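You operate a simulated robot arm through the tools that you are given. There is no shell and no other tool.

Carry out the task below with a simulated robot arm. There is one attempt and no reset: what you move stays moved.

TASK
Run 8 cycles at speed 40.
Fine: set cycle mode and reset the counter first.

The check looks at the end state, three seconds after you hand in, the way a careful person would. Anything else that was tipped, shoved, dropped, spilled or broken makes it a failure.

THE ROBOT
A 6-joint arm with a two-finger parallel gripper, fixed in place. Base frame: the origin is at the foot of the arm, x ahead of it, y to its left, z up. Readings come in cm, degrees, newtons and seconds.
With the tool pointing down near the work surface it reaches from about 10 to 44 cm from the base axis. Its first joint turns from -115.0 to 115.0 degrees. Payload 3.43 kg.
Tool frame: the origin (TCP) lies between the finger pads and is the grasp point; the fingertips stand 3.4 cm ahead of it; z points along the fingers, y is the line along which they close. Largest opening 12.8 cm; finger width 2.4, thickness 1.2; the body of the gripper, 4.8 by 13 cm, starts 9.6 cm behind the TCP.
Orientation is that of the tool frame in the base frame, as [roll, pitch, yaw] about the fixed x, y, z axes, in that order (R = Rz(yaw) Ry(pitch) Rx(roll)). With the fingers straight down and closing along the base's y, the tool's x points along the base's -x, its y along +y and its z along -z.

THE INTERFACE
- The arm moves only by the tool apply_moves. Its argument "motion" is text: rows parted by semicolons, each of 7 numbers parted by spaces: the turn, a rotation vector about the tool's x, y, z in degrees, then the shift along the tool's x, y, z in cm, then the finger opening in cm, from 0 to 12.8. In form: rx ry rz x y z gripper; .... A call has 1 to 20 rows; each row shifts and turns the commanded pose from where the row before left it, along the tool's axes as they then stand. Rows are played at 5 a second. More than 5 cm and 8.6 degrees between two rows, or a gripper value outside its range, and nothing of the call is played. A pose out of reach is approached as far as the arm can. The call stops where the force on the tool passes 40 N (or 10 N more than at its start, if that is more) or the arm is blocked; 0.2 s more then pass. The fingers move at their own pace (about 15.3 cm/s each) and stop on an object; they squeeze with about 38 N. The grip force told is the motor's: it shows also when the fingers shut on nothing. Time passes only in rows, and 0.2 s behind the last, so rows that do not move let the fingers close. The reply holds the time, the measured pose of the TCP, the force on the tool along the base axes, the opening and the grip force, in the units named above and with some noise, with the torque about the TCP (base axes, N m) and any sound that the robot's microphone picked up.
- Cameras (640 x 400 px; columns grow to the right, rows downward): "scene" is fixed at [40.04, 49.78, 128.82]; the picture's right is [-0.99, -0.17, 0.00], its down [-0.07, 0.40, -0.91] and it looks along [0.15, -0.90, -0.41] (base axes); focal length 287 px, centre (320, 200). "wrist" rides on the gripper at [7.6, -1.1, -16] in the tool frame; the picture's right is [0.15, 0.99, 0.00], its down [-0.88, 0.13, -0.46] and it looks along [-0.45, 0.07, 0.89] (tool axes); focal length 234 px, centre (320, 200). There is no depth. A picture from a camera that has moved, and an enlarged one, comes with that camera's place and axes in the base frame and with its lens.
- camera(camera): a new picture of that camera. It takes no simulated time.
- raise_lower(by): slides the trunk up (or, below 0, down) by that many cm; the arm rides with it, the base frame stays. It gives what a move gives, with no picture.
- inspect(camera, box): a new picture of the part [left, top, right, bottom] of that camera's present view, enlarged. It takes no simulated time.
- sign_off(): hands the job in; it is judged then, once.

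Places have to be worked out from the pictures, the camera data and where the tool is seen. Open the gripper and draw the arm clear of the work before you hand the job in, unless the task says otherwise.

The tools are called after "Request:" by a JSON object that holds its "method" and its "body". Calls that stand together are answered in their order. apply_moves: Moves the arm, as the interface text tells. Its arguments: {"type":"object","properties":{"motion":{"type":"string"}},"required":["motion"]} The other tools are called the same way: raise_lower (by) slides the trunk up or down; camera (camera) takes a picture; inspect (camera, box) takes an enlarged picture of a part of a camera's view; sign_off () hands the job in.

At the start:

```text
t: 0.0
position: [21.17, -38.32, 124.78]
ee_rot: [-179.9, 0.0, 180.0]
contact_force: [-0.8, 0.1, -0.7]
wrist_torque: [-0.05, -0.02, -0.01]
grip_width: 12.8
gripper_force: 0.0
trunk travel left (down, up): [-90.0, 9.0]
```

scene: 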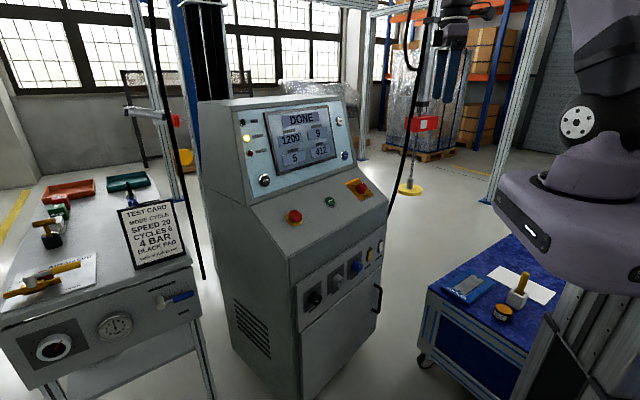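
wrist: 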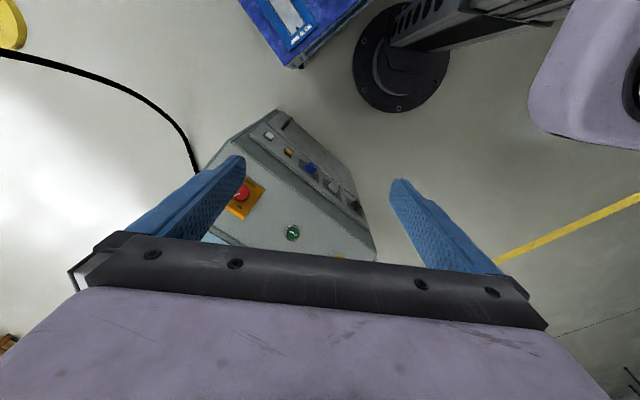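

I start by looking closely at the console, its screen, the test card and the controls before I move anything.

Request:
{"method": "inspect", "body": {"camera": "scene", "box": [230, 95, 360, 195]}}

Request:
{"method": "inspect", "body": {"camera": "scene", "box": [270, 220, 400, 330]}}

Request:
{"method": "inspect", "body": {"camera": "scene", "box": [0, 170, 220, 390]}}

Request:
{"method": "inspect", "body": {"camera": "scene", "box": [250, 165, 400, 260]}}

Request:
{"method": "inspect", "body": {"camera": "wrist", "box": [190, 100, 390, 270]}}

```text
4.00 times, centred on (295, 145) of scene
camera zoom: at [40.04, 49.78, 128.82], right [-0.99, -0.17, 0.0], down [-0.07, 0.4, -0.91], along [0.15, -0.9, -0.41], focal length 1148 px, centre (420, 420)
```

zoom: 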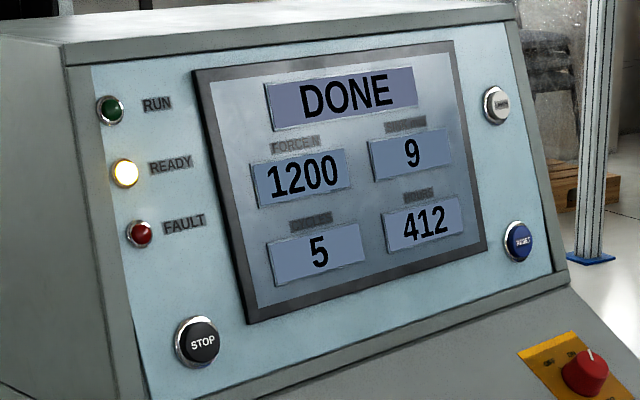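

```text
3.64 times, centred on (335, 275) of scene
camera zoom: at [40.04, 49.78, 128.82], right [-0.99, -0.17, 0.0], down [-0.07, 0.4, -0.91], along [0.15, -0.9, -0.41], focal length 1044 px, centre (266, -73)
```

zoom: 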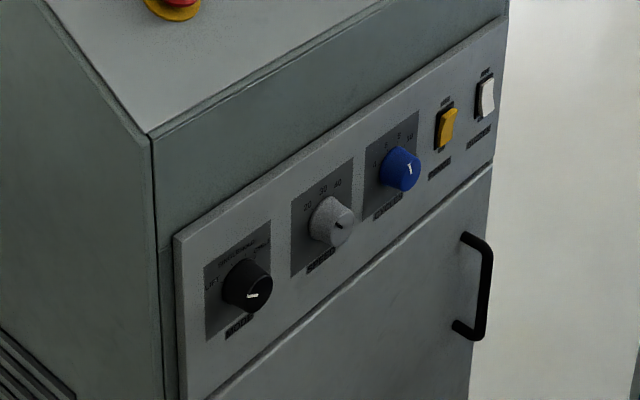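

```text
1.82 times, centred on (110, 280) of scene
camera zoom: at [40.04, 49.78, 128.82], right [-0.99, -0.17, 0.0], down [-0.07, 0.4, -0.91], along [0.15, -0.9, -0.41], focal length 522 px, centre (702, 54)
```

zoom: 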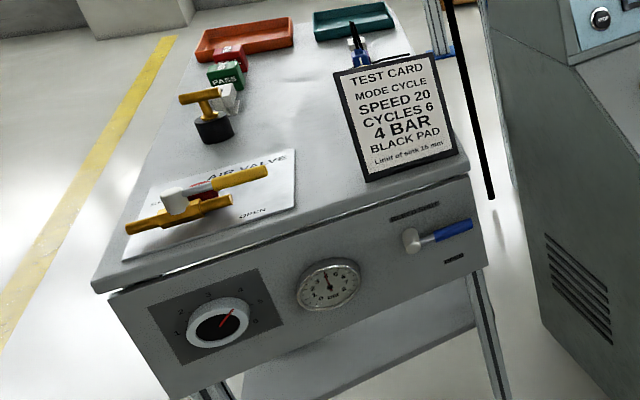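

```text
4.21 times, centred on (325, 212) of scene
camera zoom: at [40.04, 49.78, 128.82], right [-0.99, -0.17, 0.0], down [-0.07, 0.4, -0.91], along [0.15, -0.9, -0.41], focal length 1209 px, centre (299, 147)
```

zoom: 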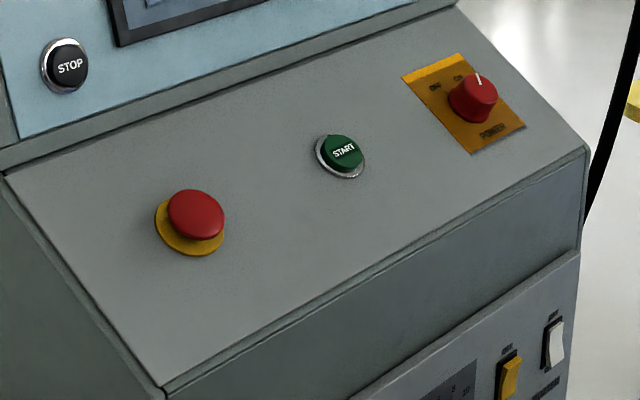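

```text
2.35 times, centred on (290, 185) of wrist
camera zoom: at [13.64, -39.28, 140.7], right [-0.15, 0.99, 0.0], down [0.88, 0.13, 0.46], along [0.45, 0.07, -0.89], focal length 551 px, centre (391, 235)
```

zoom: 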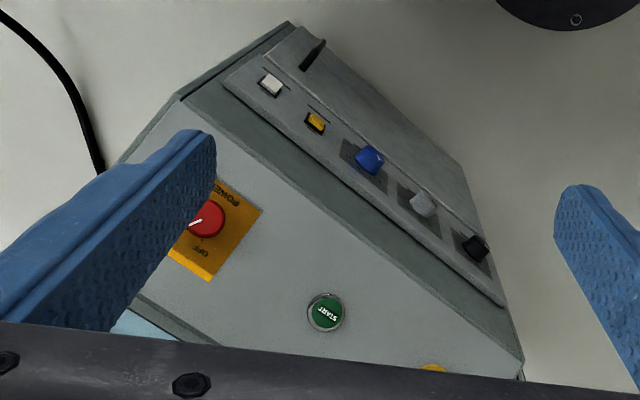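

The START button triangulates to roughly (51, -41, 87). I need finer views of the labels on the lower panel, the screen captions and the power switch.

Request:
{"method": "inspect", "body": {"camera": "scene", "box": [295, 265, 345, 320]}}

Request:
{"method": "inspect", "body": {"camera": "scene", "box": [345, 235, 395, 280]}}

Request:
{"method": "inspect", "body": {"camera": "scene", "box": [335, 170, 385, 210]}}

Request:
{"method": "inspect", "body": {"camera": "scene", "box": [300, 110, 360, 165]}}

Request:
{"method": "inspect", "body": {"camera": "wrist", "box": [290, 120, 380, 220]}}

```text
7.27 times, centred on (320, 292) of scene
camera zoom: at [40.04, 49.78, 128.82], right [-0.99, -0.17, 0.0], down [-0.07, 0.4, -0.91], along [0.15, -0.9, -0.41], focal length 2088 px, centre (320, -473)
```

zoom: 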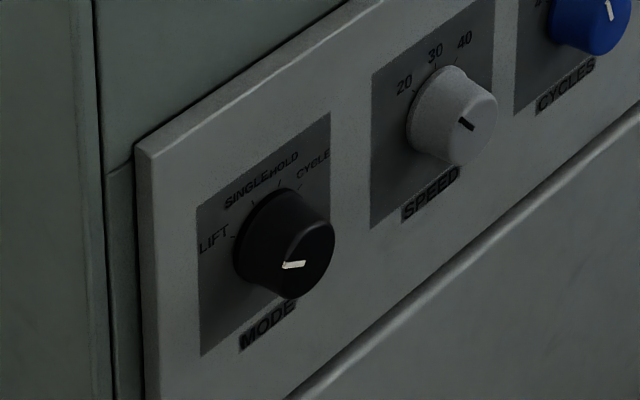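

```text
8.89 times, centred on (370, 258) of scene
camera zoom: at [40.04, 49.78, 128.82], right [-0.99, -0.17, 0.0], down [-0.07, 0.4, -0.91], along [0.15, -0.9, -0.41], focal length 2552 px, centre (-124, -311)
```

zoom: 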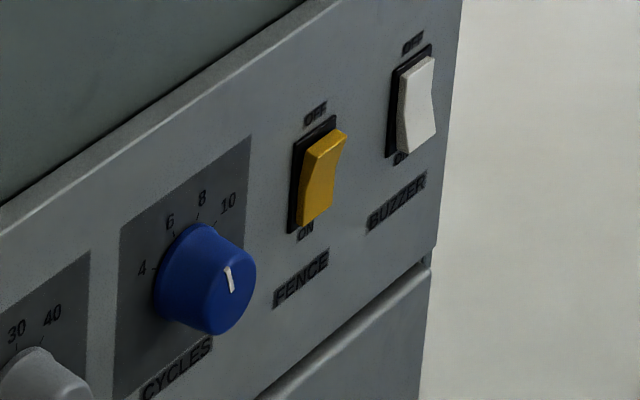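

```text
10.00 times, centred on (360, 190) of scene
camera zoom: at [40.04, 49.78, 128.82], right [-0.99, -0.17, 0.0], down [-0.07, 0.4, -0.91], along [0.15, -0.9, -0.41], focal length 2871 px, centre (-80, 300)
```

zoom: 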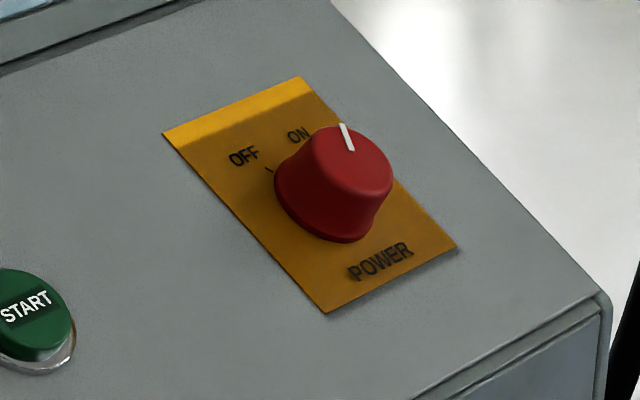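

```text
7.27 times, centred on (330, 138) of scene
camera zoom: at [40.04, 49.78, 128.82], right [-0.99, -0.17, 0.0], down [-0.07, 0.4, -0.91], along [0.15, -0.9, -0.41], focal length 2088 px, centre (247, 654)
```

zoom: 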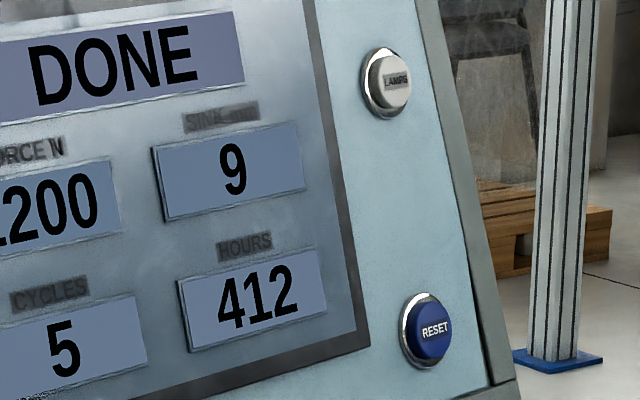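

```text
4.00 times, centred on (335, 170) of wrist
camera zoom: at [13.64, -39.28, 140.7], right [-0.15, 0.99, 0.0], down [0.88, 0.13, 0.46], along [0.45, 0.07, -0.89], focal length 937 px, centre (260, 320)
```

zoom: 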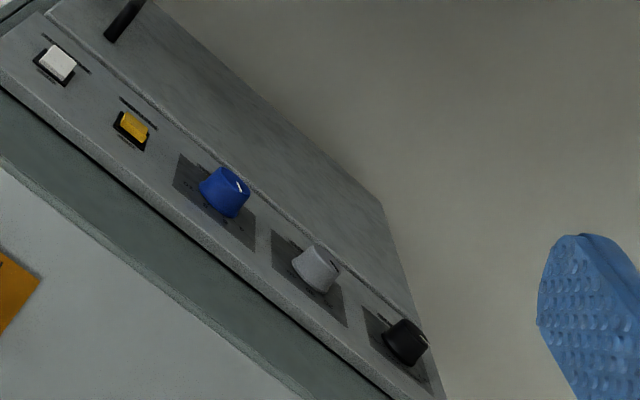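

The controls are MODE (LIFT/SINGLE/HOLD/CYCLE), SPEED (20/30/40), CYCLES (4/6/8/10), the FENCE and BUZZER rockers, RESET on the screen face, and START, POWER and E-stop on the desk. The lower panel faces about (-0.85, 0.53, 0), roughly 55 cm from the base. I first yaw the tool in free space so that the camera will sit above the gripper once I tilt it horizontal.

Request:
{"method": "apply_moves", "body": {"motion": "0 0 -8.222 0 0 0 6; 0 0 -8.222 0 0 0 6; 0 0 -8.222 0 0 0 6; 0 0 -8.222 0 0 0 6; 0 0 -8.222 0 0 0 6; 0 0 -8.222 0 0 0 6; 0 0 -8.222 0 0 0 6; 0 0 -8.222 0 0 0 6; 0 0 -8.222 0 0 0 6; 0 0 -8.222 0 0 0 6; 0 0 -8.222 0 0 0 6; 0 0 -8.222 0 0 0 6; 0 0 -8.222 0 0 0 6; 0 0 -8.222 0 0 0 6; 0 0 -8.222 0 0 0 6; 0 0 -8.222 0 0 0 6; 0 0 -8.222 0 0 0 6; 0 0 -8.222 0 0 0 6"}}

```text
t: 3.8
position: [41.11, -17.62, 123.11]
ee_rot: [178.7, -0.2, -33.2]
contact_force: [0.6, -0.2, 0.0]
wrist_torque: [-0.02, -0.03, 0.04]
grip_width: 5.99
gripper_force: 0.0
out of reach, approached as far as the arm can: row 13, 14, 15, 16, 17, 18
trunk travel left (down, up): [-90.0, 9.0]
```

The arm hit a joint limit near the end and swung to azimuth -23°, but the tool yaw came out at -33° as wanted, with no contact. Now I tilt the tool up to horizontal facing the console, well in front of and above it.

Request:
{"method": "apply_moves", "body": {"motion": "0 8.2 0 0 0 0 6; 0 8.2 0 0 0 0 6; 0 8.2 0 0 0 0 6; 0 8.2 0 0 0 0 6; 0 8.2 0 0 0 0 6; 0 8.2 0 0 0 0 6; 0 8.2 0 0 0 0 6; 0 8.2 0 0 0 0 6; 0 8.2 0 0 0 0 6"}}

Request:
{"method": "camera", "body": {"camera": "wrist"}}

Request:
{"method": "camera", "body": {"camera": "scene"}}

```text
t: 5.8
position: [45.91, -20.05, 123.98]
ee_rot: [-176.1, -69.8, -39.0]
contact_force: [3.8, 3.5, 1.5]
wrist_torque: [-0.1, 0.29, -0.37]
grip_width: 6.01
gripper_force: 0.1
out of reach, approached as far as the arm can: row 1, 5, 6, 7, 8, 9
trunk travel left (down, up): [-90.0, 9.0]
```

```text
taken
camera wrist: at [36.14, -12.25, 136.7], right [-0.53, -0.84, 0.11], down [-0.66, 0.33, -0.67], along [0.53, -0.43, -0.73], focal length 234 px, centre (320, 200)
```

wrist: 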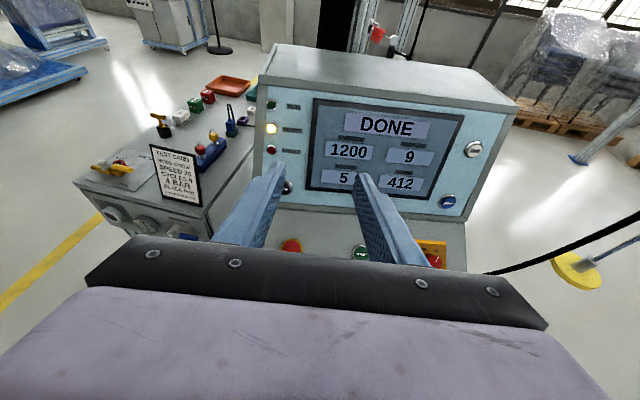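

```text
taken
```

scene: 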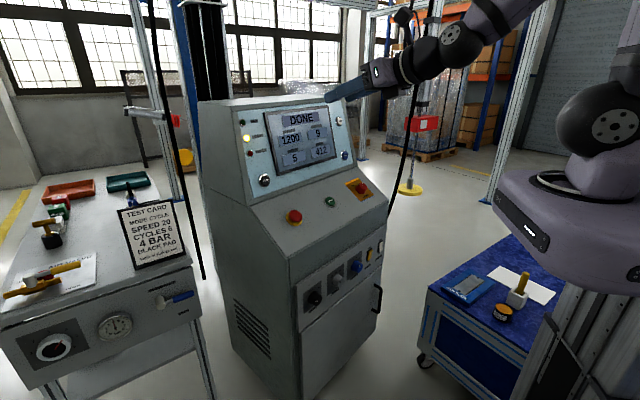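

The console head and screen are now in clear view, with READY lit, DONE showing and the counter at 5. The measured pose differs from what I asked for, so I send a no-motion row to see how the commanded pose carries over.

Request:
{"method": "apply_moves", "body": {"motion": "0 0 0 0 0 -2 6; 0 0 0 0 0 -2 6; 0 0 0 0 0 0 6"}}

Request:
{"method": "inspect", "body": {"camera": "wrist", "box": [240, 80, 500, 270]}}

```text
t: 6.6
position: [45.34, -18.15, 126.66]
ee_rot: [178.1, -70.6, -31.1]
contact_force: [0.0, 0.1, 0.7]
wrist_torque: [-0.04, -0.01, 0.03]
grip_width: 5.98
gripper_force: 0.1
out of reach, approached as far as the arm can: row 1, 2
trunk travel left (down, up): [-90.0, 9.0]
```

```text
2.11 times, centred on (370, 175) of wrist
camera zoom: at [35.41, -10.15, 139.06], right [-0.5, -0.86, 0.15], down [-0.68, 0.28, -0.68], along [0.54, -0.44, -0.72], focal length 493 px, centre (215, 253)
```

zoom: 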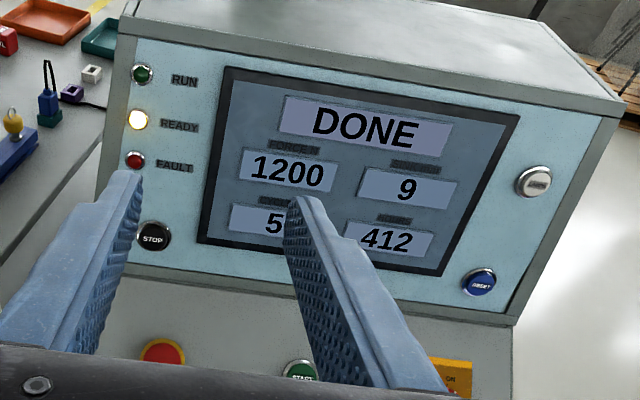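

RESET triangulates to about (48, -59, 99) and STOP to about (70, -29, 98). The arm resists pulling back at this height because the wrist is too near the shoulder. I level the tool while moving it up, so I can later lower the trunk and stand back from the lower panel.

Request:
{"method": "apply_moves", "body": {"motion": "0 3.3 0 4.3 0 -1 6; 0 3.3 0 4.3 0 -1 6; 0 3.3 0 4.3 0 -1 6; 0 3.3 0 4.3 0 -1 6; 0 3.3 0 4.3 0 -1 6; 0 3 0 4.3 0 -1 6"}}

```text
t: 8.0
position: [51.3, -18.82, 151.08]
ee_rot: [71.8, -89.4, 75.3]
contact_force: [0.5, 0.5, 0.0]
wrist_torque: [0.09, 0.0, 0.03]
grip_width: 5.99
gripper_force: 0.1
out of reach, approached as far as the arm can: row 1, 2, 3, 4, 5, 6
trunk travel left (down, up): [-90.0, 9.0]
```

The tool is now level and pointing at azimuth -33° with the camera side up, but the position keeps being pushed outward. I look at the arm's shape to see what limits it.

Request:
{"method": "camera", "body": {"camera": "scene"}}

Request:
{"method": "camera", "body": {"camera": "wrist"}}

```text
taken
```

scene: 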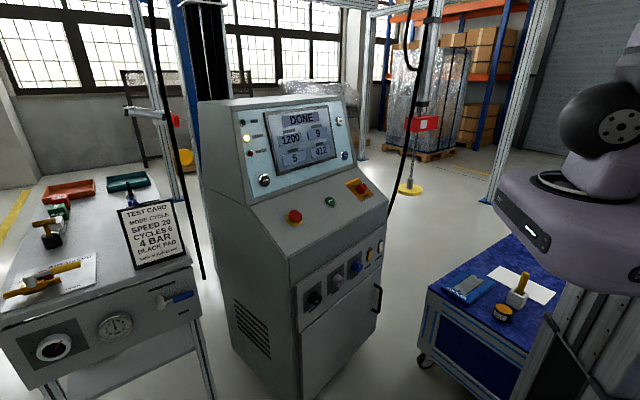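

```text
taken
camera wrist: at [38.46, -9.08, 158.66], right [-0.54, -0.83, 0.16], down [-0.46, 0.13, -0.88], along [0.71, -0.55, -0.45], focal length 234 px, centre (320, 200)
```

wrist: 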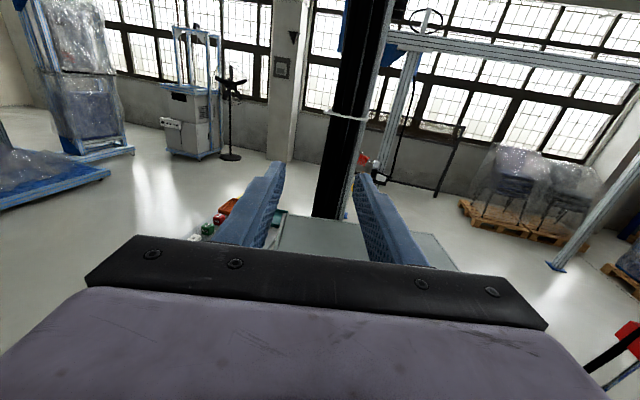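

The view is clear around the tool. I try pulling straight back 12 cm along the tool axis at this height.

Request:
{"method": "apply_moves", "body": {"motion": "0 0 0 0 0 -3 6; 0 0 0 0 0 -3 6; 0 0 0 0 0 -3 6; 0 0 0 0 0 -3 6; 0 0 0 0 0 0 6"}}

```text
t: 9.2
position: [51.69, -14.12, 150.88]
ee_rot: [74.1, -89.3, 72.8]
contact_force: [0.2, -0.2, -0.5]
wrist_torque: [0.01, -0.01, 0.01]
grip_width: 6.02
gripper_force: 0.0
out of reach, approached as far as the arm can: row 1, 2, 3, 4
trunk travel left (down, up): [-90.0, 9.0]
```

The radial distance stays near 54 cm, which suggests the last joint is at its limit from the first yaw. I test this by rolling a little back (+rz) while keeping the pull-back.

Request:
{"method": "apply_moves", "body": {"motion": "0 0 8 0 0 0 6; 0 0 8 0 0 0 6; 0 0 0 0 0 -3 6; 0 0 0 0 0 -3 6; 0 0 0 0 0 0 6"}}

```text
t: 10.4
position: [51.52, -10.33, 150.81]
ee_rot: [-89.3, -74.5, -123.7]
contact_force: [0.1, 0.3, -0.1]
wrist_torque: [0.01, -0.04, 0.0]
grip_width: 5.99
gripper_force: 0.1
out of reach, approached as far as the arm can: row 3, 4
trunk travel left (down, up): [-90.0, 9.0]
```

Only the x-coordinate refuses to shrink (about 51.5 cm), so it isn't the roll. I undo the roll and try lower heights while pulling back, still well clear of the console head.

Request:
{"method": "apply_moves", "body": {"motion": "0 0 -8 0 0 0 6; 0 0 -8 0 0 0 6; 0 0 0 -4 0 -1 6; 0 0 0 -4 0 -1 6; 0 0 0 -4 0 -1 6; 0 0 0 -4 0 -1 6; 0 0 0 -4 0 -1 6; 0 0 0 0 0 0 6"}}

```text
t: 12.2
position: [48.29, -7.8, 131.03]
ee_rot: [68.7, -89.4, 78.4]
contact_force: [-0.2, -0.3, 0.3]
wrist_torque: [0.03, 0.01, 0.03]
grip_width: 6.02
gripper_force: 0.1
out of reach, approached as far as the arm can: row 3, 7
trunk travel left (down, up): [-90.0, 9.0]
```

Lower down, the arm accepts a closer position. I continue lowering and pulling back to map the limit.

Request:
{"method": "apply_moves", "body": {"motion": "0 0 0 -4 0 -1 6; 0 0 0 -4 0 -1 6; 0 0 0 -4 0 -1 6; 0 0 0 -4 0 -1 6; 0 0 0 -4 0 -1 6; 0 0 0 0 0 0 6"}}

Request:
{"method": "camera", "body": {"camera": "scene"}}

```text
t: 13.6
position: [47.17, -3.96, 111.47]
ee_rot: [66.9, -89.4, 80.2]
contact_force: [0.6, 0.3, 0.0]
wrist_torque: [0.01, 0.0, 0.0]
grip_width: 6.0
gripper_force: 0.0
out of reach, approached as far as the arm can: row 1, 2, 3
trunk travel left (down, up): [-90.0, 9.0]
```

```text
taken
```

scene: 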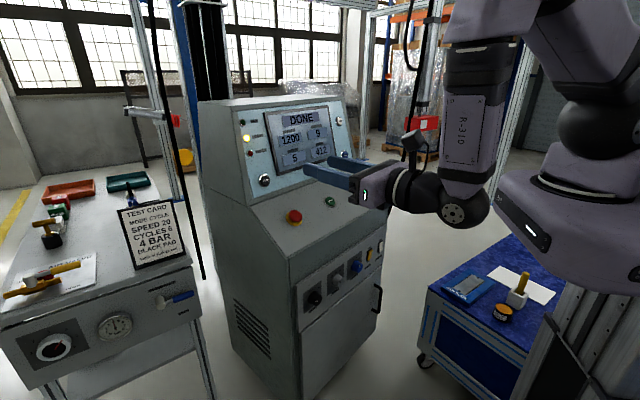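

The forearm is now near vertical and the retract limit loosens as the tool goes below the shoulder. The fingers are clear of the console (about 40 cm deep against its 55), so I go lower and further back.

Request:
{"method": "apply_moves", "body": {"motion": "0 0 0 -3 0 -1.5 6; 0 0 0 -3 0 -1.5 6; 0 0 0 -3 0 -1.5 6; 0 0 0 -3 0 -1.5 6; 0 0 0 -3 0 -1.5 6; 0 0 0 0 0 0 6"}}

Request:
{"method": "camera", "body": {"camera": "wrist"}}

```text
t: 15.0
position: [40.9, -0.04, 96.29]
ee_rot: [71.4, -89.4, 75.5]
contact_force: [-0.3, 0.7, 1.0]
wrist_torque: [0.0, -0.01, 0.02]
grip_width: 5.99
gripper_force: 0.1
trunk travel left (down, up): [-90.0, 9.0]
```

```text
taken
camera wrist: at [28.22, 9.59, 103.81], right [-0.54, -0.83, 0.16], down [-0.46, 0.13, -0.88], along [0.71, -0.54, -0.45], focal length 234 px, centre (320, 200)
```

wrist: 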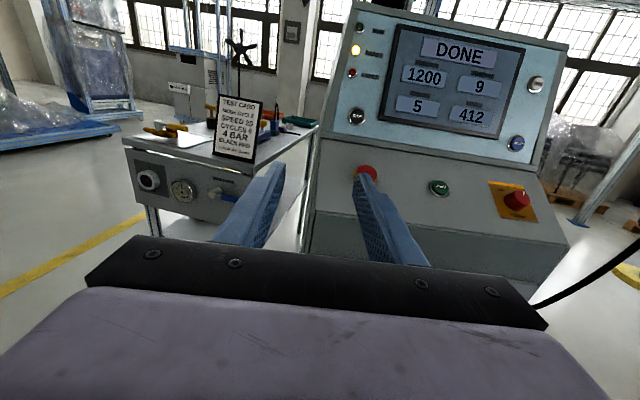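

The arm now moves freely here: the TCP is about 20 cm in front of the panel, off to its left. I lower the trunk 26 cm so the wrist camera faces the knob row.

Request:
{"method": "raise_lower", "body": {"by": -26}}

Request:
{"method": "camera", "body": {"camera": "wrist"}}

```text
t: 17.7
position: [41.1, -0.18, 70.52]
ee_rot: [73.1, -89.3, 74.1]
contact_force: [0.5, -0.4, 0.2]
wrist_torque: [-0.01, 0.01, 0.01]
grip_width: 5.98
gripper_force: 0.0
trunk travel left (down, up): [-64.0, 35.0]
```

```text
taken
camera wrist: at [28.24, 9.61, 77.85], right [-0.54, -0.83, 0.16], down [-0.46, 0.13, -0.88], along [0.71, -0.54, -0.45], focal length 234 px, centre (320, 200)
```

wrist: 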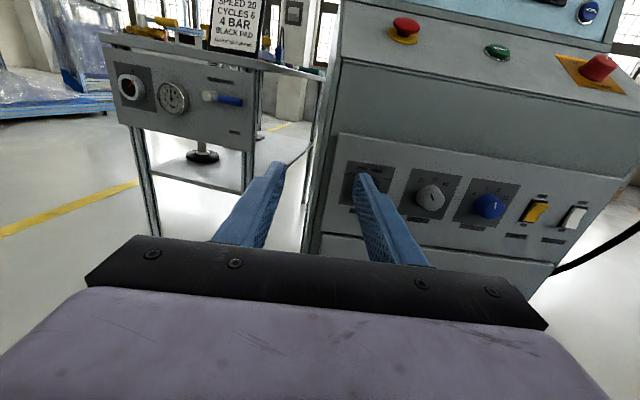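

The knob panel is in view. I slide 16 cm toward it laterally and open the fingers wide so they don't block the view.

Request:
{"method": "apply_moves", "body": {"motion": "0 0 0 0 4 0 12; 0 0 0 0 4 0 12; 0 0 0 0 4 0 12; 0 0 0 0 4 0 12; 0 0 0 0 0 0 12"}}

Request:
{"method": "camera", "body": {"camera": "wrist"}}

```text
t: 18.9
position: [32.05, -11.13, 70.37]
ee_rot: [-47.0, -88.4, -166.2]
contact_force: [-0.9, 0.0, 0.2]
wrist_torque: [-0.02, 0.01, -0.03]
grip_width: 12.02
gripper_force: 0.1
out of reach, approached as far as the arm can: row 4
trunk travel left (down, up): [-64.0, 35.0]
```

```text
taken
camera wrist: at [19.05, -1.49, 77.6], right [-0.54, -0.83, 0.13], down [-0.43, 0.15, -0.89], along [0.72, -0.54, -0.44], focal length 234 px, centre (320, 200)
```

wrist: 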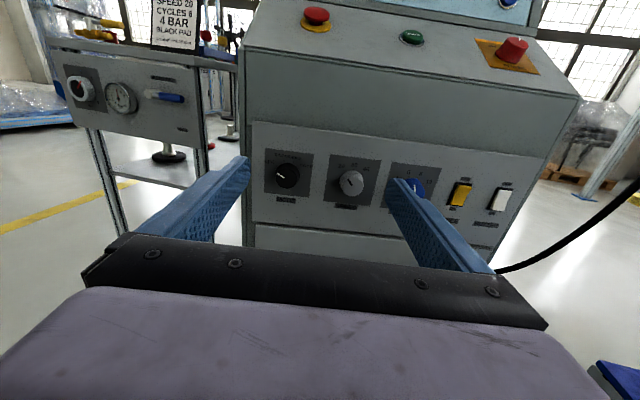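

Request:
{"method": "inspect", "body": {"camera": "wrist", "box": [250, 140, 380, 215]}}

Request:
{"method": "inspect", "body": {"camera": "wrist", "box": [380, 150, 530, 240]}}

Request:
{"method": "inspect", "body": {"camera": "wrist", "box": [290, 0, 560, 100]}}

```text
4.92 times, centred on (315, 178) of wrist
camera zoom: at [19.05, -1.49, 77.6], right [-0.54, -0.83, 0.13], down [-0.43, 0.15, -0.89], along [0.72, -0.54, -0.44], focal length 1153 px, centre (345, 311)
```

zoom: 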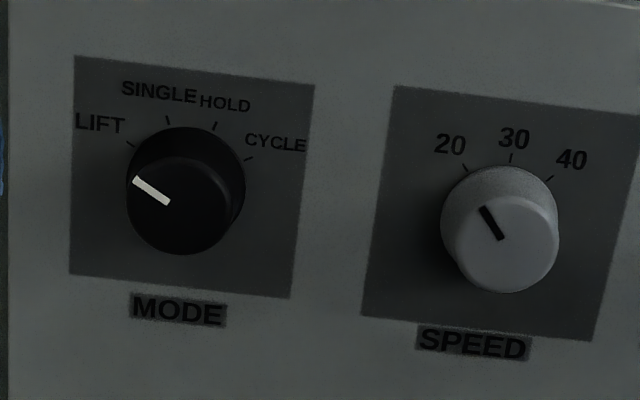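

```text
4.27 times, centred on (455, 195) of wrist
camera zoom: at [19.05, -1.49, 77.6], right [-0.54, -0.83, 0.13], down [-0.43, 0.15, -0.89], along [0.72, -0.54, -0.44], focal length 999 px, centre (-256, 221)
```

zoom: 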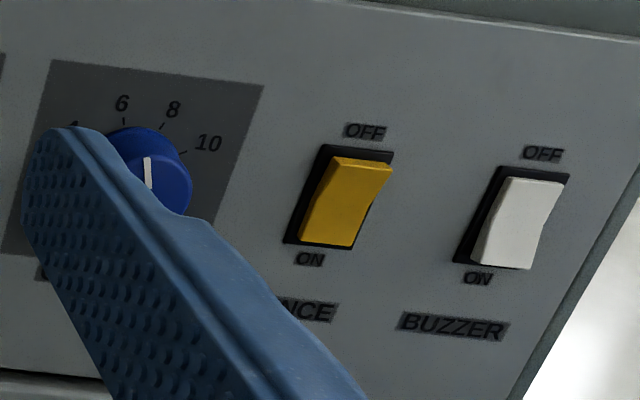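

```text
2.37 times, centred on (425, 50) of wrist
camera zoom: at [19.05, -1.49, 77.6], right [-0.54, -0.83, 0.13], down [-0.43, 0.15, -0.89], along [0.72, -0.54, -0.44], focal length 555 px, centre (71, 556)
```

zoom: 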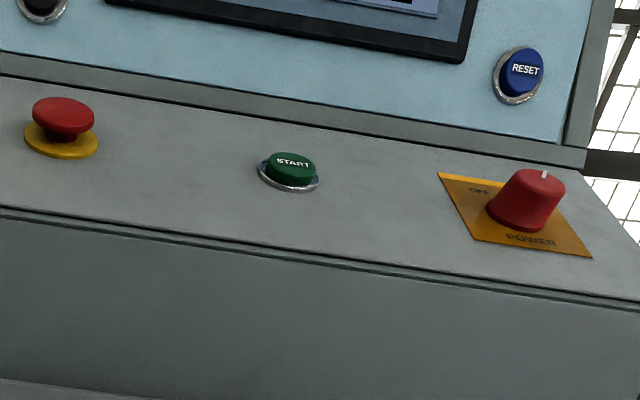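

All readable now: MODE is at LIFT, SPEED at 20, CYCLES at 6, and FENCE and BUZZER look to be ON (bottom pressed). The knob caps triangulate to MODE (52.2, -18.7, 62.9), SPEED (45.9, -27.8, 63.2) and CYCLES (39.9, -37.4, 63.3). The caps sit about 53.8 cm along (0.835, -0.549). I move in front of MODE, with the fingertips still short of it.

Request:
{"method": "apply_moves", "body": {"motion": "0 -1.1 0 -2.5 -1.6 3 7; 0 0 0 -2.5 -1.6 4 7; 0 0 0 -2.5 -1.5 4 7; 0 0 0 0 0 3 7; 0 0 0 0 0 0 7"}}

Request:
{"method": "camera", "body": {"camera": "wrist"}}

Request:
{"method": "camera", "body": {"camera": "scene"}}

```text
t: 20.1
position: [45.78, -13.3, 62.58]
ee_rot: [143.3, -88.8, 3.7]
contact_force: [-0.9, -0.7, 0.4]
wrist_torque: [-0.04, -0.03, 0.0]
grip_width: 7.0
gripper_force: 0.0
out of reach, approached as far as the arm can: row 1, 2
trunk travel left (down, up): [-64.0, 35.0]
```

```text
taken
camera wrist: at [33.12, -3.58, 70.47], right [-0.53, -0.83, 0.16], down [-0.47, 0.14, -0.87], along [0.7, -0.54, -0.46], focal length 234 px, centre (320, 200)
```

wrist: 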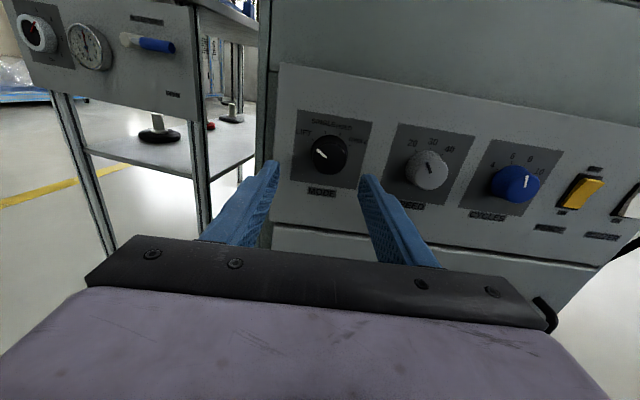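

```text
taken
```

scene: 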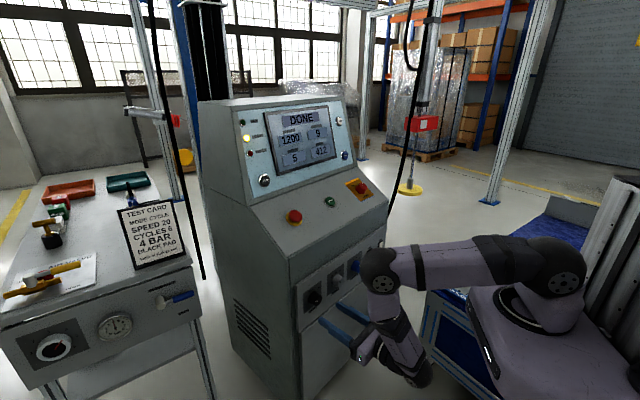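

The elbow is well clear of the console. In the wrist view, MODE's cap is about 0.9 cm right of and 0.5 cm above the tool axis, which agrees with the triangulation. I correct that, level the tool, and close to just short of the knob.

Request:
{"method": "apply_moves", "body": {"motion": "0 1 0 0.45 0.95 1 7; 0 0 0 0 0 2 7; 0 0 0 0 0 0 7"}}

Request:
{"method": "camera", "body": {"camera": "wrist"}}

```text
t: 20.9
position: [47.75, -15.7, 63.17]
ee_rot: [81.8, -89.4, 65.2]
contact_force: [0.1, 0.8, -0.9]
wrist_torque: [-0.04, 0.0, -0.02]
grip_width: 7.0
gripper_force: 0.1
trunk travel left (down, up): [-64.0, 35.0]
```

```text
taken
camera wrist: at [34.93, -5.95, 70.65], right [-0.54, -0.83, 0.16], down [-0.46, 0.13, -0.88], along [0.71, -0.54, -0.45], focal length 234 px, centre (320, 200)
```

wrist: 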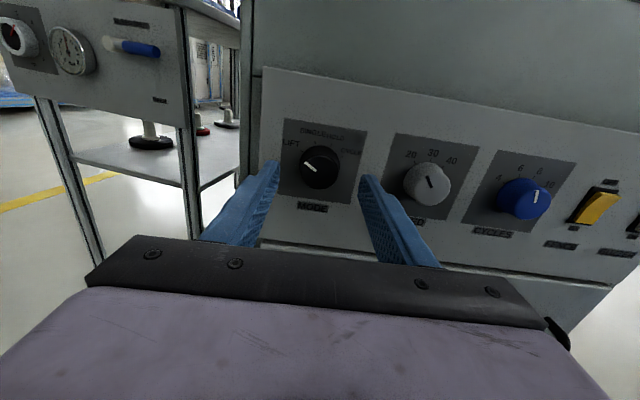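

The knob cap sits right on the tool axis (pixel 319, 167). The panel surface is at depth about 55.9, so I advance 3.3 cm, leaving the fingertips 0.7 cm short of it, and then close on the knob.

Request:
{"method": "apply_moves", "body": {"motion": "0 0 0 0 0 1.7 7; 0 0 0 0 0 1.6 7; 0 0 0 0 0 0 7"}}

Request:
{"method": "inspect", "body": {"camera": "wrist", "box": [220, 100, 440, 260]}}

Request:
{"method": "inspect", "body": {"camera": "scene", "box": [270, 240, 420, 360]}}

```text
t: 21.7
position: [50.6, -17.5, 63.15]
ee_rot: [81.2, -89.3, 65.9]
contact_force: [1.4, -0.1, -0.1]
wrist_torque: [-0.01, 0.01, -0.02]
grip_width: 6.98
gripper_force: 0.1
trunk travel left (down, up): [-64.0, 35.0]
```

```text
2.50 times, centred on (330, 180) of wrist
camera zoom: at [37.72, -7.73, 70.66], right [-0.54, -0.83, 0.16], down [-0.46, 0.13, -0.88], along [0.71, -0.54, -0.45], focal length 585 px, centre (295, 250)
```

zoom: 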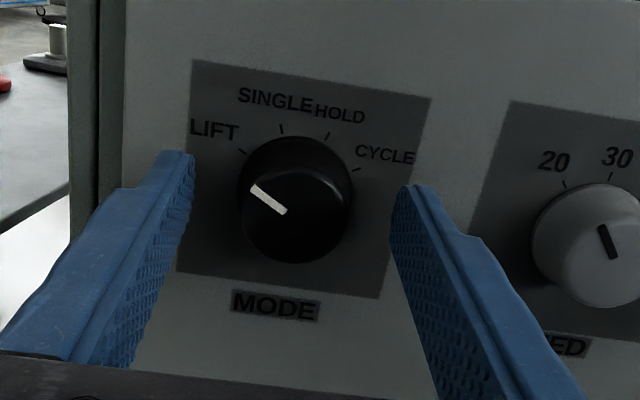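

```text
3.33 times, centred on (345, 300) of scene
camera zoom: at [40.04, 49.78, 128.82], right [-0.99, -0.17, 0.0], down [-0.07, 0.4, -0.91], along [0.15, -0.9, -0.41], focal length 957 px, centre (237, -133)
```

zoom: 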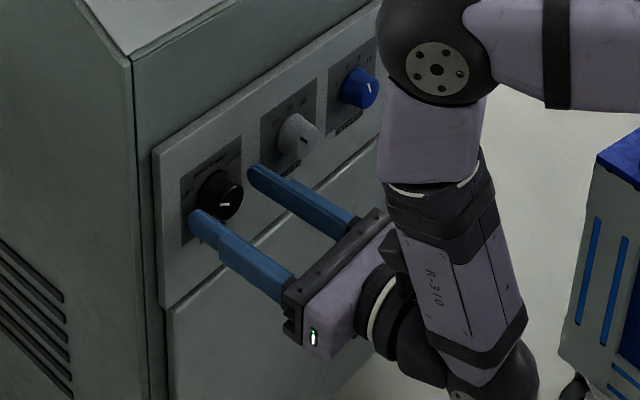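

The fingers straddle the MODE knob symmetrically and haven't touched the panel. I close on it and hold.

Request:
{"method": "apply_moves", "body": {"motion": "0 0 0 0 0 0 5; 0 0 0 0 0 0 2; 0 0 0 0 0 0 2; 0 0 0 0 0 0 2"}}

Request:
{"method": "inspect", "body": {"camera": "wrist", "box": [220, 100, 440, 260]}}

```text
t: 22.7
position: [50.48, -17.48, 63.09]
ee_rot: [80.7, -89.2, 66.3]
contact_force: [-0.3, -3.8, 0.6]
wrist_torque: [0.01, 0.07, -0.22]
grip_width: 3.89
gripper_force: 45.0
trunk travel left (down, up): [-64.0, 35.0]
```

```text
2.50 times, centred on (330, 180) of wrist
camera zoom: at [37.69, -7.75, 70.66], right [-0.54, -0.83, 0.16], down [-0.46, 0.13, -0.88], along [0.71, -0.55, -0.45], focal length 585 px, centre (295, 250)
```

zoom: 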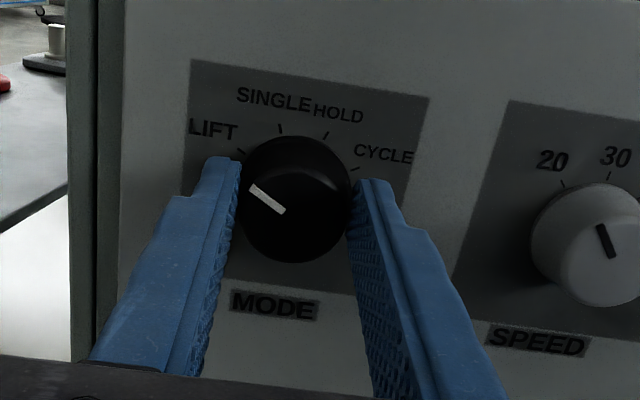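

Gripped well: width 3.89 cm with little side force. I roll clockwise 40° and check how the knob follows.

Request:
{"method": "apply_moves", "body": {"motion": "0 0 8 0 0 0 2; 0 0 8 0 0 0 2; 0 0 8 0 0 0 2; 0 0 8 0 0 0 2; 0 0 8 0 0 0 2; 0 0 0 0 0 0 2"}}

Request:
{"method": "inspect", "body": {"camera": "wrist", "box": [200, 80, 460, 270]}}

```text
t: 24.1
position: [50.35, -17.6, 63.07]
ee_rot: [-90.2, -50.6, -123.2]
contact_force: [-9.2, -18.7, -1.4]
wrist_torque: [0.16, 0.32, -0.23]
grip_width: 3.87
gripper_force: 44.8
trunk travel left (down, up): [-64.0, 35.0]
```

```text
2.11 times, centred on (330, 175) of wrist
camera zoom: at [34.79, -12.2, 69.62], right [-0.47, -0.72, -0.52], down [-0.13, 0.63, -0.76], along [0.87, -0.29, -0.39], focal length 493 px, centre (299, 253)
```

zoom: 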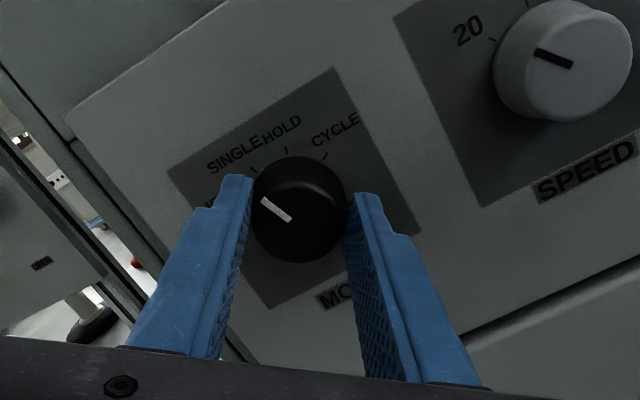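

The knob turned with the gripper and now points at SINGLE. A side force of about 20 N toward the panel's right means I'm slightly left of its axis, so I nudge right a little while rolling another 40°.

Request:
{"method": "apply_moves", "body": {"motion": "0 0 0 0.1 0.12 0 2; 0 0 8 0.03 0.03 0 2; 0 0 8 0.03 0.03 0 2; 0 0 8 0 0 0 2; 0 0 8 0 0 0 2; 0 0 8 0 0 0 2; 0 0 0 0 0 0 2"}}

Request:
{"method": "inspect", "body": {"camera": "wrist", "box": [200, 80, 460, 270]}}

```text
t: 25.7
position: [50.29, -17.92, 62.83]
ee_rot: [-90.5, -10.6, -123.0]
contact_force: [-13.9, -12.1, -16.8]
wrist_torque: [0.24, 0.54, 0.01]
grip_width: 3.82
gripper_force: 44.8
trunk travel left (down, up): [-64.0, 35.0]
```

```text
2.11 times, centred on (330, 175) of wrist
camera zoom: at [32.91, -15.13, 65.44], right [-0.18, -0.27, -0.95], down [0.08, 0.96, -0.29], along [0.98, -0.12, -0.16], focal length 493 px, centre (299, 253)
```

zoom: 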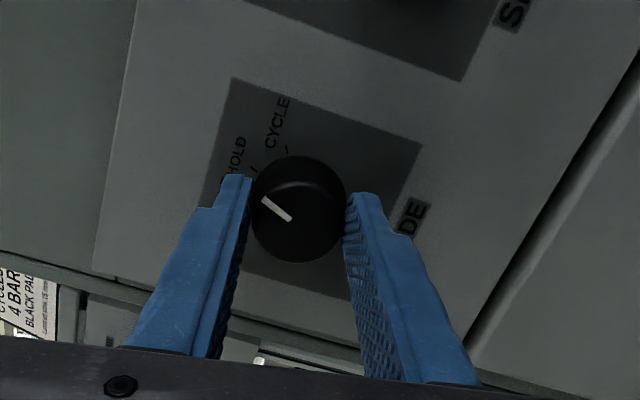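

It now points at HOLD. I nudge a little right and down to relieve the side load, then turn the last 40° to CYCLE.

Request:
{"method": "apply_moves", "body": {"motion": "0 0 0 0.15 0.15 0 2; 0 0 8 0 0.03 0 2; 0 0 8 0 0.03 0 2; 0 0 8 0 0 0 2; 0 0 8 0 0 0 2; 0 0 8 0 0 0 2; 0 0 0 0 0 0 2"}}

Request:
{"method": "inspect", "body": {"camera": "wrist", "box": [200, 80, 460, 270]}}

Request:
{"method": "inspect", "body": {"camera": "scene", "box": [230, 95, 360, 195]}}

```text
t: 27.3
position: [50.1, -17.76, 62.58]
ee_rot: [-90.6, 29.2, -123.1]
contact_force: [-5.9, 2.3, -21.4]
wrist_torque: [-0.53, 1.08, 0.29]
grip_width: 3.87
gripper_force: 45.7
trunk travel left (down, up): [-64.0, 35.0]
```

```text
2.11 times, centred on (330, 175) of wrist
camera zoom: at [32.94, -15.07, 60.0], right [0.19, 0.3, -0.93], down [0.07, 0.94, 0.32], along [0.98, -0.13, 0.15], focal length 493 px, centre (299, 253)
```

zoom: 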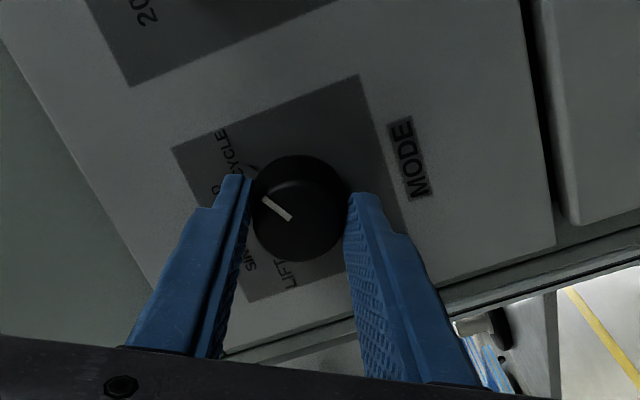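

```text
4.00 times, centred on (295, 145) of scene
camera zoom: at [40.04, 49.78, 128.82], right [-0.99, -0.17, 0.0], down [-0.07, 0.4, -0.91], along [0.15, -0.9, -0.41], focal length 1148 px, centre (420, 420)
```

zoom: 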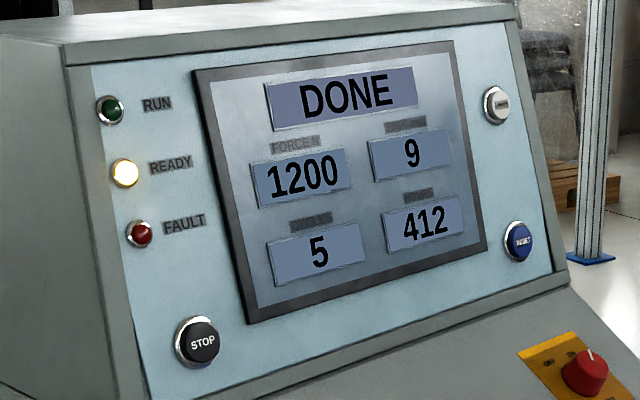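

The pointer should be on CYCLE. I release, retract 6 cm and roll back so I can verify it from the front.

Request:
{"method": "apply_moves", "body": {"motion": "0 0 0 0 0 0 7; 0 0 0 0 0 0 7; 0 0 0 0 0 -2 7; 0 0 0 0 0 -2 7; 0 0 0 0 0 -2 7; 0 0 -8 0 0 0 7; 0 0 -8 0 0 0 7; 0 0 -8 0 0 0 7; 0 0 -8 0 0 0 7; 0 0 -8 0 0 0 7; 0 0 -8 0 0 0 7; 0 0 -8 0 0 0 7; 0 0 -8 0 0 0 7; 0 0 -8 0 0 0 7; 0 0 -8 0 0 0 7; 0 0 -8 0 0 0 7; 0 0 -8 0 0 0 7; 0 0 -8 0 0 0 7; 0 0 -8 0 0 0 7; 0 0 -8 0 0 0 7"}}

Request:
{"method": "inspect", "body": {"camera": "wrist", "box": [250, 80, 570, 280]}}

```text
t: 31.5
position: [45.13, -14.58, 62.86]
ee_rot: [83.0, -89.3, 64.1]
contact_force: [-0.4, -0.4, 0.6]
wrist_torque: [-0.03, 0.0, -0.01]
grip_width: 7.01
gripper_force: 0.1
trunk travel left (down, up): [-64.0, 35.0]
```

```text
2.00 times, centred on (410, 180) of wrist
camera zoom: at [32.45, -4.81, 70.46], right [-0.54, -0.83, 0.16], down [-0.46, 0.13, -0.88], along [0.71, -0.55, -0.45], focal length 468 px, centre (140, 240)
```

zoom: 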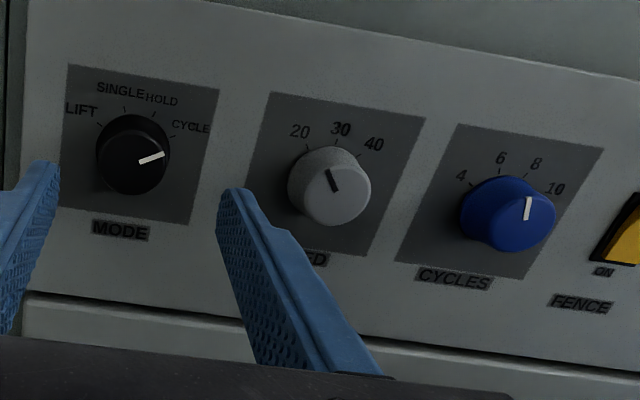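

MODE now reads CYCLE. Next is SPEED, 11 cm to the right: I slide over with the fingertips still short of the knobs and check alignment.

Request:
{"method": "apply_moves", "body": {"motion": "0 0 0 -0.1 3.6 0.6 7; 0 0 0 0 3.6 0.9 7; 0 0 0 0 3.6 0.9 7; 0 0 0 0 0 0 7"}}

Request:
{"method": "camera", "body": {"camera": "wrist"}}

```text
t: 32.5
position: [45.32, -20.03, 62.66]
ee_rot: [89.0, -89.4, 57.7]
contact_force: [0.2, 0.4, -0.2]
wrist_torque: [-0.03, 0.0, 0.01]
grip_width: 7.01
gripper_force: 0.1
out of reach, approached as far as the arm can: row 1, 2, 3
trunk travel left (down, up): [-64.0, 35.0]
```

```text
taken
camera wrist: at [32.63, -10.18, 70.16], right [-0.54, -0.83, 0.16], down [-0.46, 0.13, -0.88], along [0.71, -0.55, -0.45], focal length 234 px, centre (320, 200)
```

wrist: 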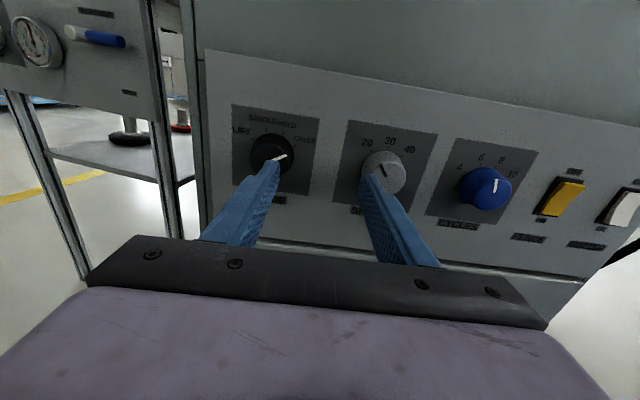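

The arm stopped short (out of reach): with the wrist this far below the shoulder, its upper arm seems to be at a limit. I back off and raise the tool 10 cm, then lower the trunk by the same amount for a better posture.

Request:
{"method": "apply_moves", "body": {"motion": "0 0 0 2 0 -1 7; 0 0 0 3 0 -1 7; 0 0 0 3 0 -1 7; 0 0 0 2 0 0 7; 0 0 0 0 0 0 7"}}

Request:
{"method": "raise_lower", "body": {"by": -10}}

Request:
{"method": "camera", "body": {"camera": "scene"}}

```text
t: 33.7
position: [45.69, -18.28, 72.56]
ee_rot: [82.5, -89.3, 64.5]
contact_force: [0.6, -0.5, 0.1]
wrist_torque: [0.01, -0.01, 0.0]
grip_width: 6.99
gripper_force: 0.0
out of reach, approached as far as the arm can: row 1, 2, 3
trunk travel left (down, up): [-64.0, 35.0]
```

```text
t: 35.0
position: [45.64, -18.26, 62.46]
ee_rot: [81.2, -89.3, 65.9]
contact_force: [0.7, -1.3, 0.6]
wrist_torque: [0.01, -0.02, -0.01]
grip_width: 7.0
gripper_force: 0.1
trunk travel left (down, up): [-54.0, 45.0]
```

```text
taken
```

scene: 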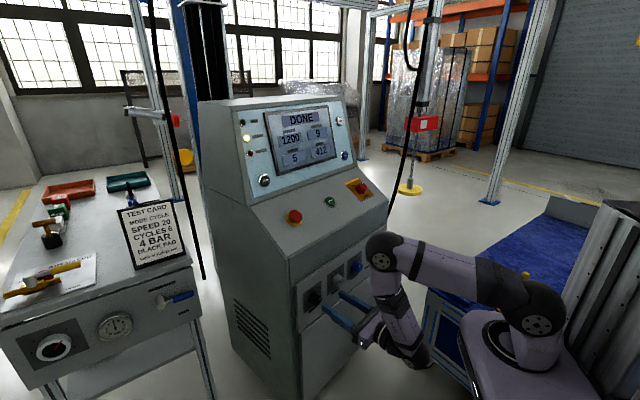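

The posture changed as intended: the trunk is down 36 cm in total and the fingertips are still short of the knobs. I try the sideways slide to SPEED again.

Request:
{"method": "apply_moves", "body": {"motion": "0 0 0 0 2 -1 7; 0 0 0 0 2 0 7; 0 0 0 0 2 0 7; 0 0 0 0 1.9 0 7; 0 0 0 0 0 0 7"}}

Request:
{"method": "camera", "body": {"camera": "wrist"}}

```text
t: 36.2
position: [45.19, -19.83, 62.97]
ee_rot: [87.9, -89.4, 59.1]
contact_force: [0.7, -0.8, -0.1]
wrist_torque: [0.0, -0.02, 0.0]
grip_width: 7.02
gripper_force: 0.1
out of reach, approached as far as the arm can: row 1, 2, 3, 4
trunk travel left (down, up): [-54.0, 45.0]
```

```text
taken
camera wrist: at [32.47, -10.12, 70.48], right [-0.54, -0.83, 0.16], down [-0.46, 0.13, -0.88], along [0.71, -0.55, -0.45], focal length 234 px, centre (320, 200)
```

wrist: 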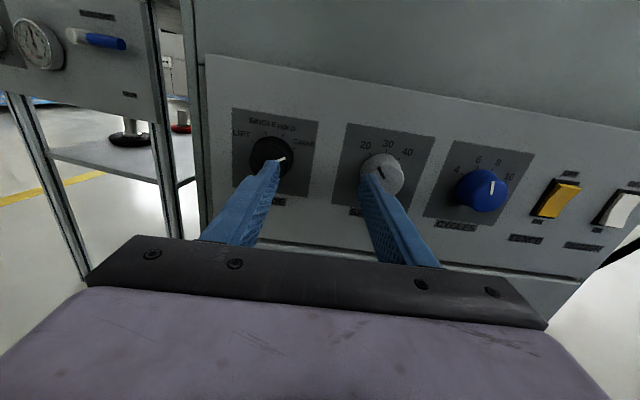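

The same limit appears at the same spot regardless of height. I look closely at the arm's joints to understand which one is stuck.

Request:
{"method": "inspect", "body": {"camera": "scene", "box": [310, 220, 610, 400]}}

```text
2.13 times, centred on (460, 310) of scene
camera zoom: at [40.04, 49.78, 128.82], right [-0.99, -0.17, 0.0], down [-0.07, 0.4, -0.91], along [0.15, -0.9, -0.41], focal length 612 px, centre (21, -35)
```

zoom: 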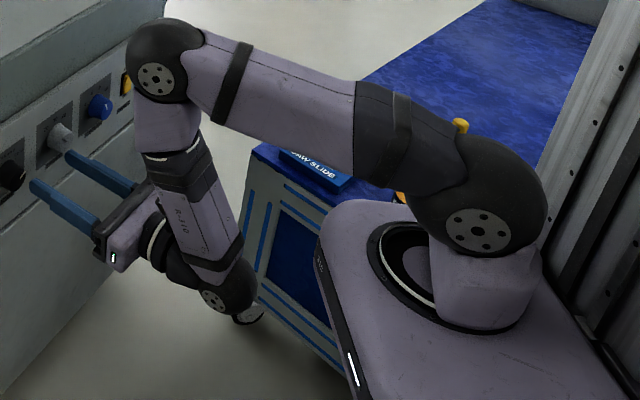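

The forearm has a roll ring and the wrist a bend joint, so this is a roll-bend-roll wrist whose bend is at its limit (about 105°) when the tool is level and drawn close. Tilting the tool down about 12° while I slide across should relieve it.

Request:
{"method": "apply_moves", "body": {"motion": "0 -6 0 0 0 0 7; 0 -6 0 0 0 -0.5 7; 0 0 0 0 2.2 0 7; 0 0 0 0 2.2 0 7; 0 0 0 0 2 0 7; 0 0 0 0 0 0 7"}}

Request:
{"method": "camera", "body": {"camera": "wrist"}}

```text
t: 37.6
position: [43.57, -18.85, 62.93]
ee_rot: [176.5, -78.1, -29.8]
contact_force: [0.3, 0.2, -0.1]
wrist_torque: [-0.03, 0.02, 0.04]
grip_width: 6.99
gripper_force: 0.0
out of reach, approached as far as the arm can: row 2, 3, 4, 5
trunk travel left (down, up): [-54.0, 45.0]
```

```text
taken
camera wrist: at [32.53, -10.07, 73.62], right [-0.52, -0.84, 0.16], down [-0.6, 0.23, -0.77], along [0.61, -0.49, -0.62], focal length 234 px, centre (320, 200)
```

wrist: 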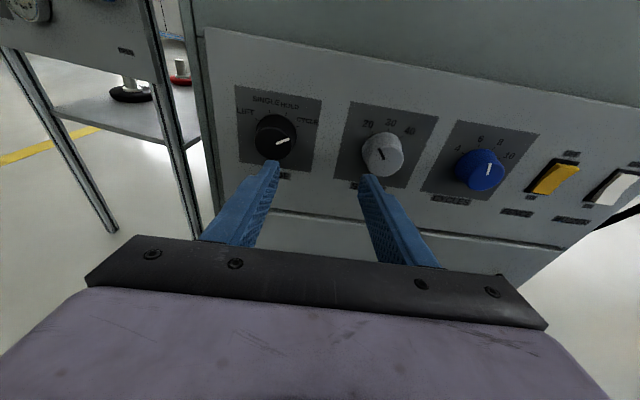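

The wrist centre keeps stopping at the same azimuth, which points to the roll joint, still parked at its stop from the first yaw. A knob can be gripped at any roll, so I roll the tool +24° and try the sideways move again.

Request:
{"method": "apply_moves", "body": {"motion": "0 0 8 0 0 0 7; 0 0 8 0 0 0 7; 0 0 8 0 0 0 7; 0 0 0 0.8 1.9 0 7; 0 0 0 0.8 1.9 0 7; 0 0 0 0.8 1.9 0 7; 0 0 0 0 0 0 7"}}

Request:
{"method": "camera", "body": {"camera": "wrist"}}

```text
t: 39.2
position: [41.82, -18.35, 62.88]
ee_rot: [-118.1, -64.1, -98.0]
contact_force: [-1.2, 0.4, -0.2]
wrist_torque: [-0.04, -0.01, 0.01]
grip_width: 7.01
gripper_force: 0.1
out of reach, approached as far as the arm can: row 4, 5, 6
trunk travel left (down, up): [-54.0, 45.0]
```

```text
taken
camera wrist: at [28.94, -12.26, 73.26], right [-0.58, -0.78, -0.25], down [-0.39, 0.53, -0.75], along [0.72, -0.33, -0.61], focal length 234 px, centre (320, 200)
```

wrist: 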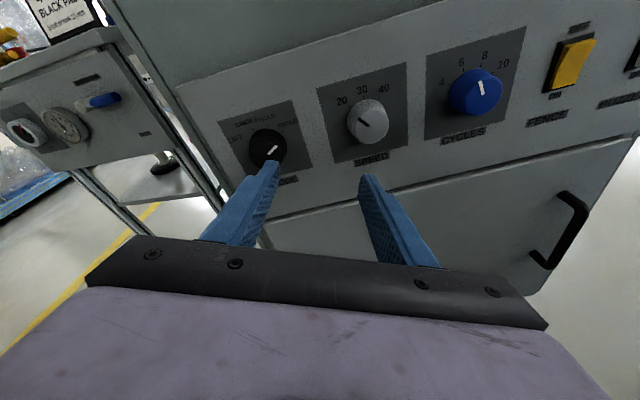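

The wrist's forearm-roll joint got flipped to its stop during the first tilt, so this configuration can't serve SPEED or CYCLES. I'll back away, raise the trunk, swing back to tool-down and come up again with the unflipped wrist. First I retreat and raise.

Request:
{"method": "apply_moves", "body": {"motion": "0 0 0 0 -1 -1.5 7; 0 0 0 0 -1 -1.5 7; 0 0 0 0 0 0 7"}}

Request:
{"method": "raise_lower", "body": {"by": 36}}

```text
t: 40.0
position: [41.9, -15.61, 62.48]
ee_rot: [-118.0, -64.0, -97.5]
contact_force: [-1.0, 0.4, 0.6]
wrist_torque: [-0.01, 0.01, -0.03]
grip_width: 6.98
gripper_force: 0.1
out of reach, approached as far as the arm can: row 1, 2
trunk travel left (down, up): [-54.0, 45.0]
```

```text
t: 43.5
position: [41.81, -15.68, 98.5]
ee_rot: [-117.9, -63.9, -97.6]
contact_force: [0.6, -0.6, -0.4]
wrist_torque: [0.0, 0.01, 0.0]
grip_width: 7.02
gripper_force: 0.0
trunk travel left (down, up): [-90.0, 9.0]
```

At z=98, clear of everything. I tilt the tool down 40° about the horizontal axis and check how the wrist follows.

Request:
{"method": "apply_moves", "body": {"motion": "-3.25 -7.31 0 0 0 0 7; -3.25 -7.31 0 0 0 0 7; -3.25 -7.31 0 0 0 0 7; -3.25 -7.31 0 0 0 0 7; -3.25 -7.31 0 0 0 0 7; 0 0 0 0 0 0 7"}}

Request:
{"method": "camera", "body": {"camera": "scene"}}

```text
t: 44.9
position: [44.02, -15.93, 96.88]
ee_rot: [-163.0, -34.7, -62.0]
contact_force: [0.0, -0.4, -0.7]
wrist_torque: [0.0, 0.02, 0.0]
grip_width: 7.0
gripper_force: 0.2
out of reach, approached as far as the arm can: row 1, 2
trunk travel left (down, up): [-90.0, 9.0]
```

```text
taken
```

scene: 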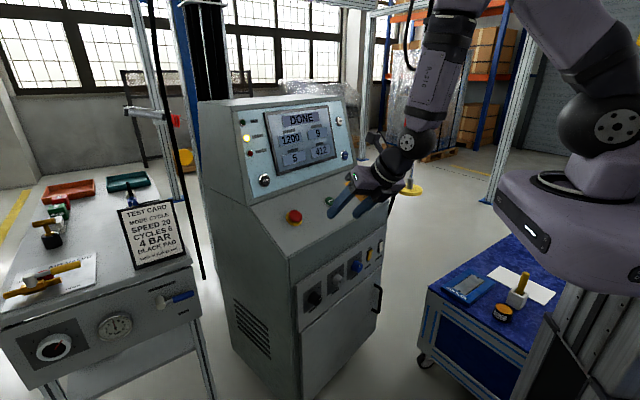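

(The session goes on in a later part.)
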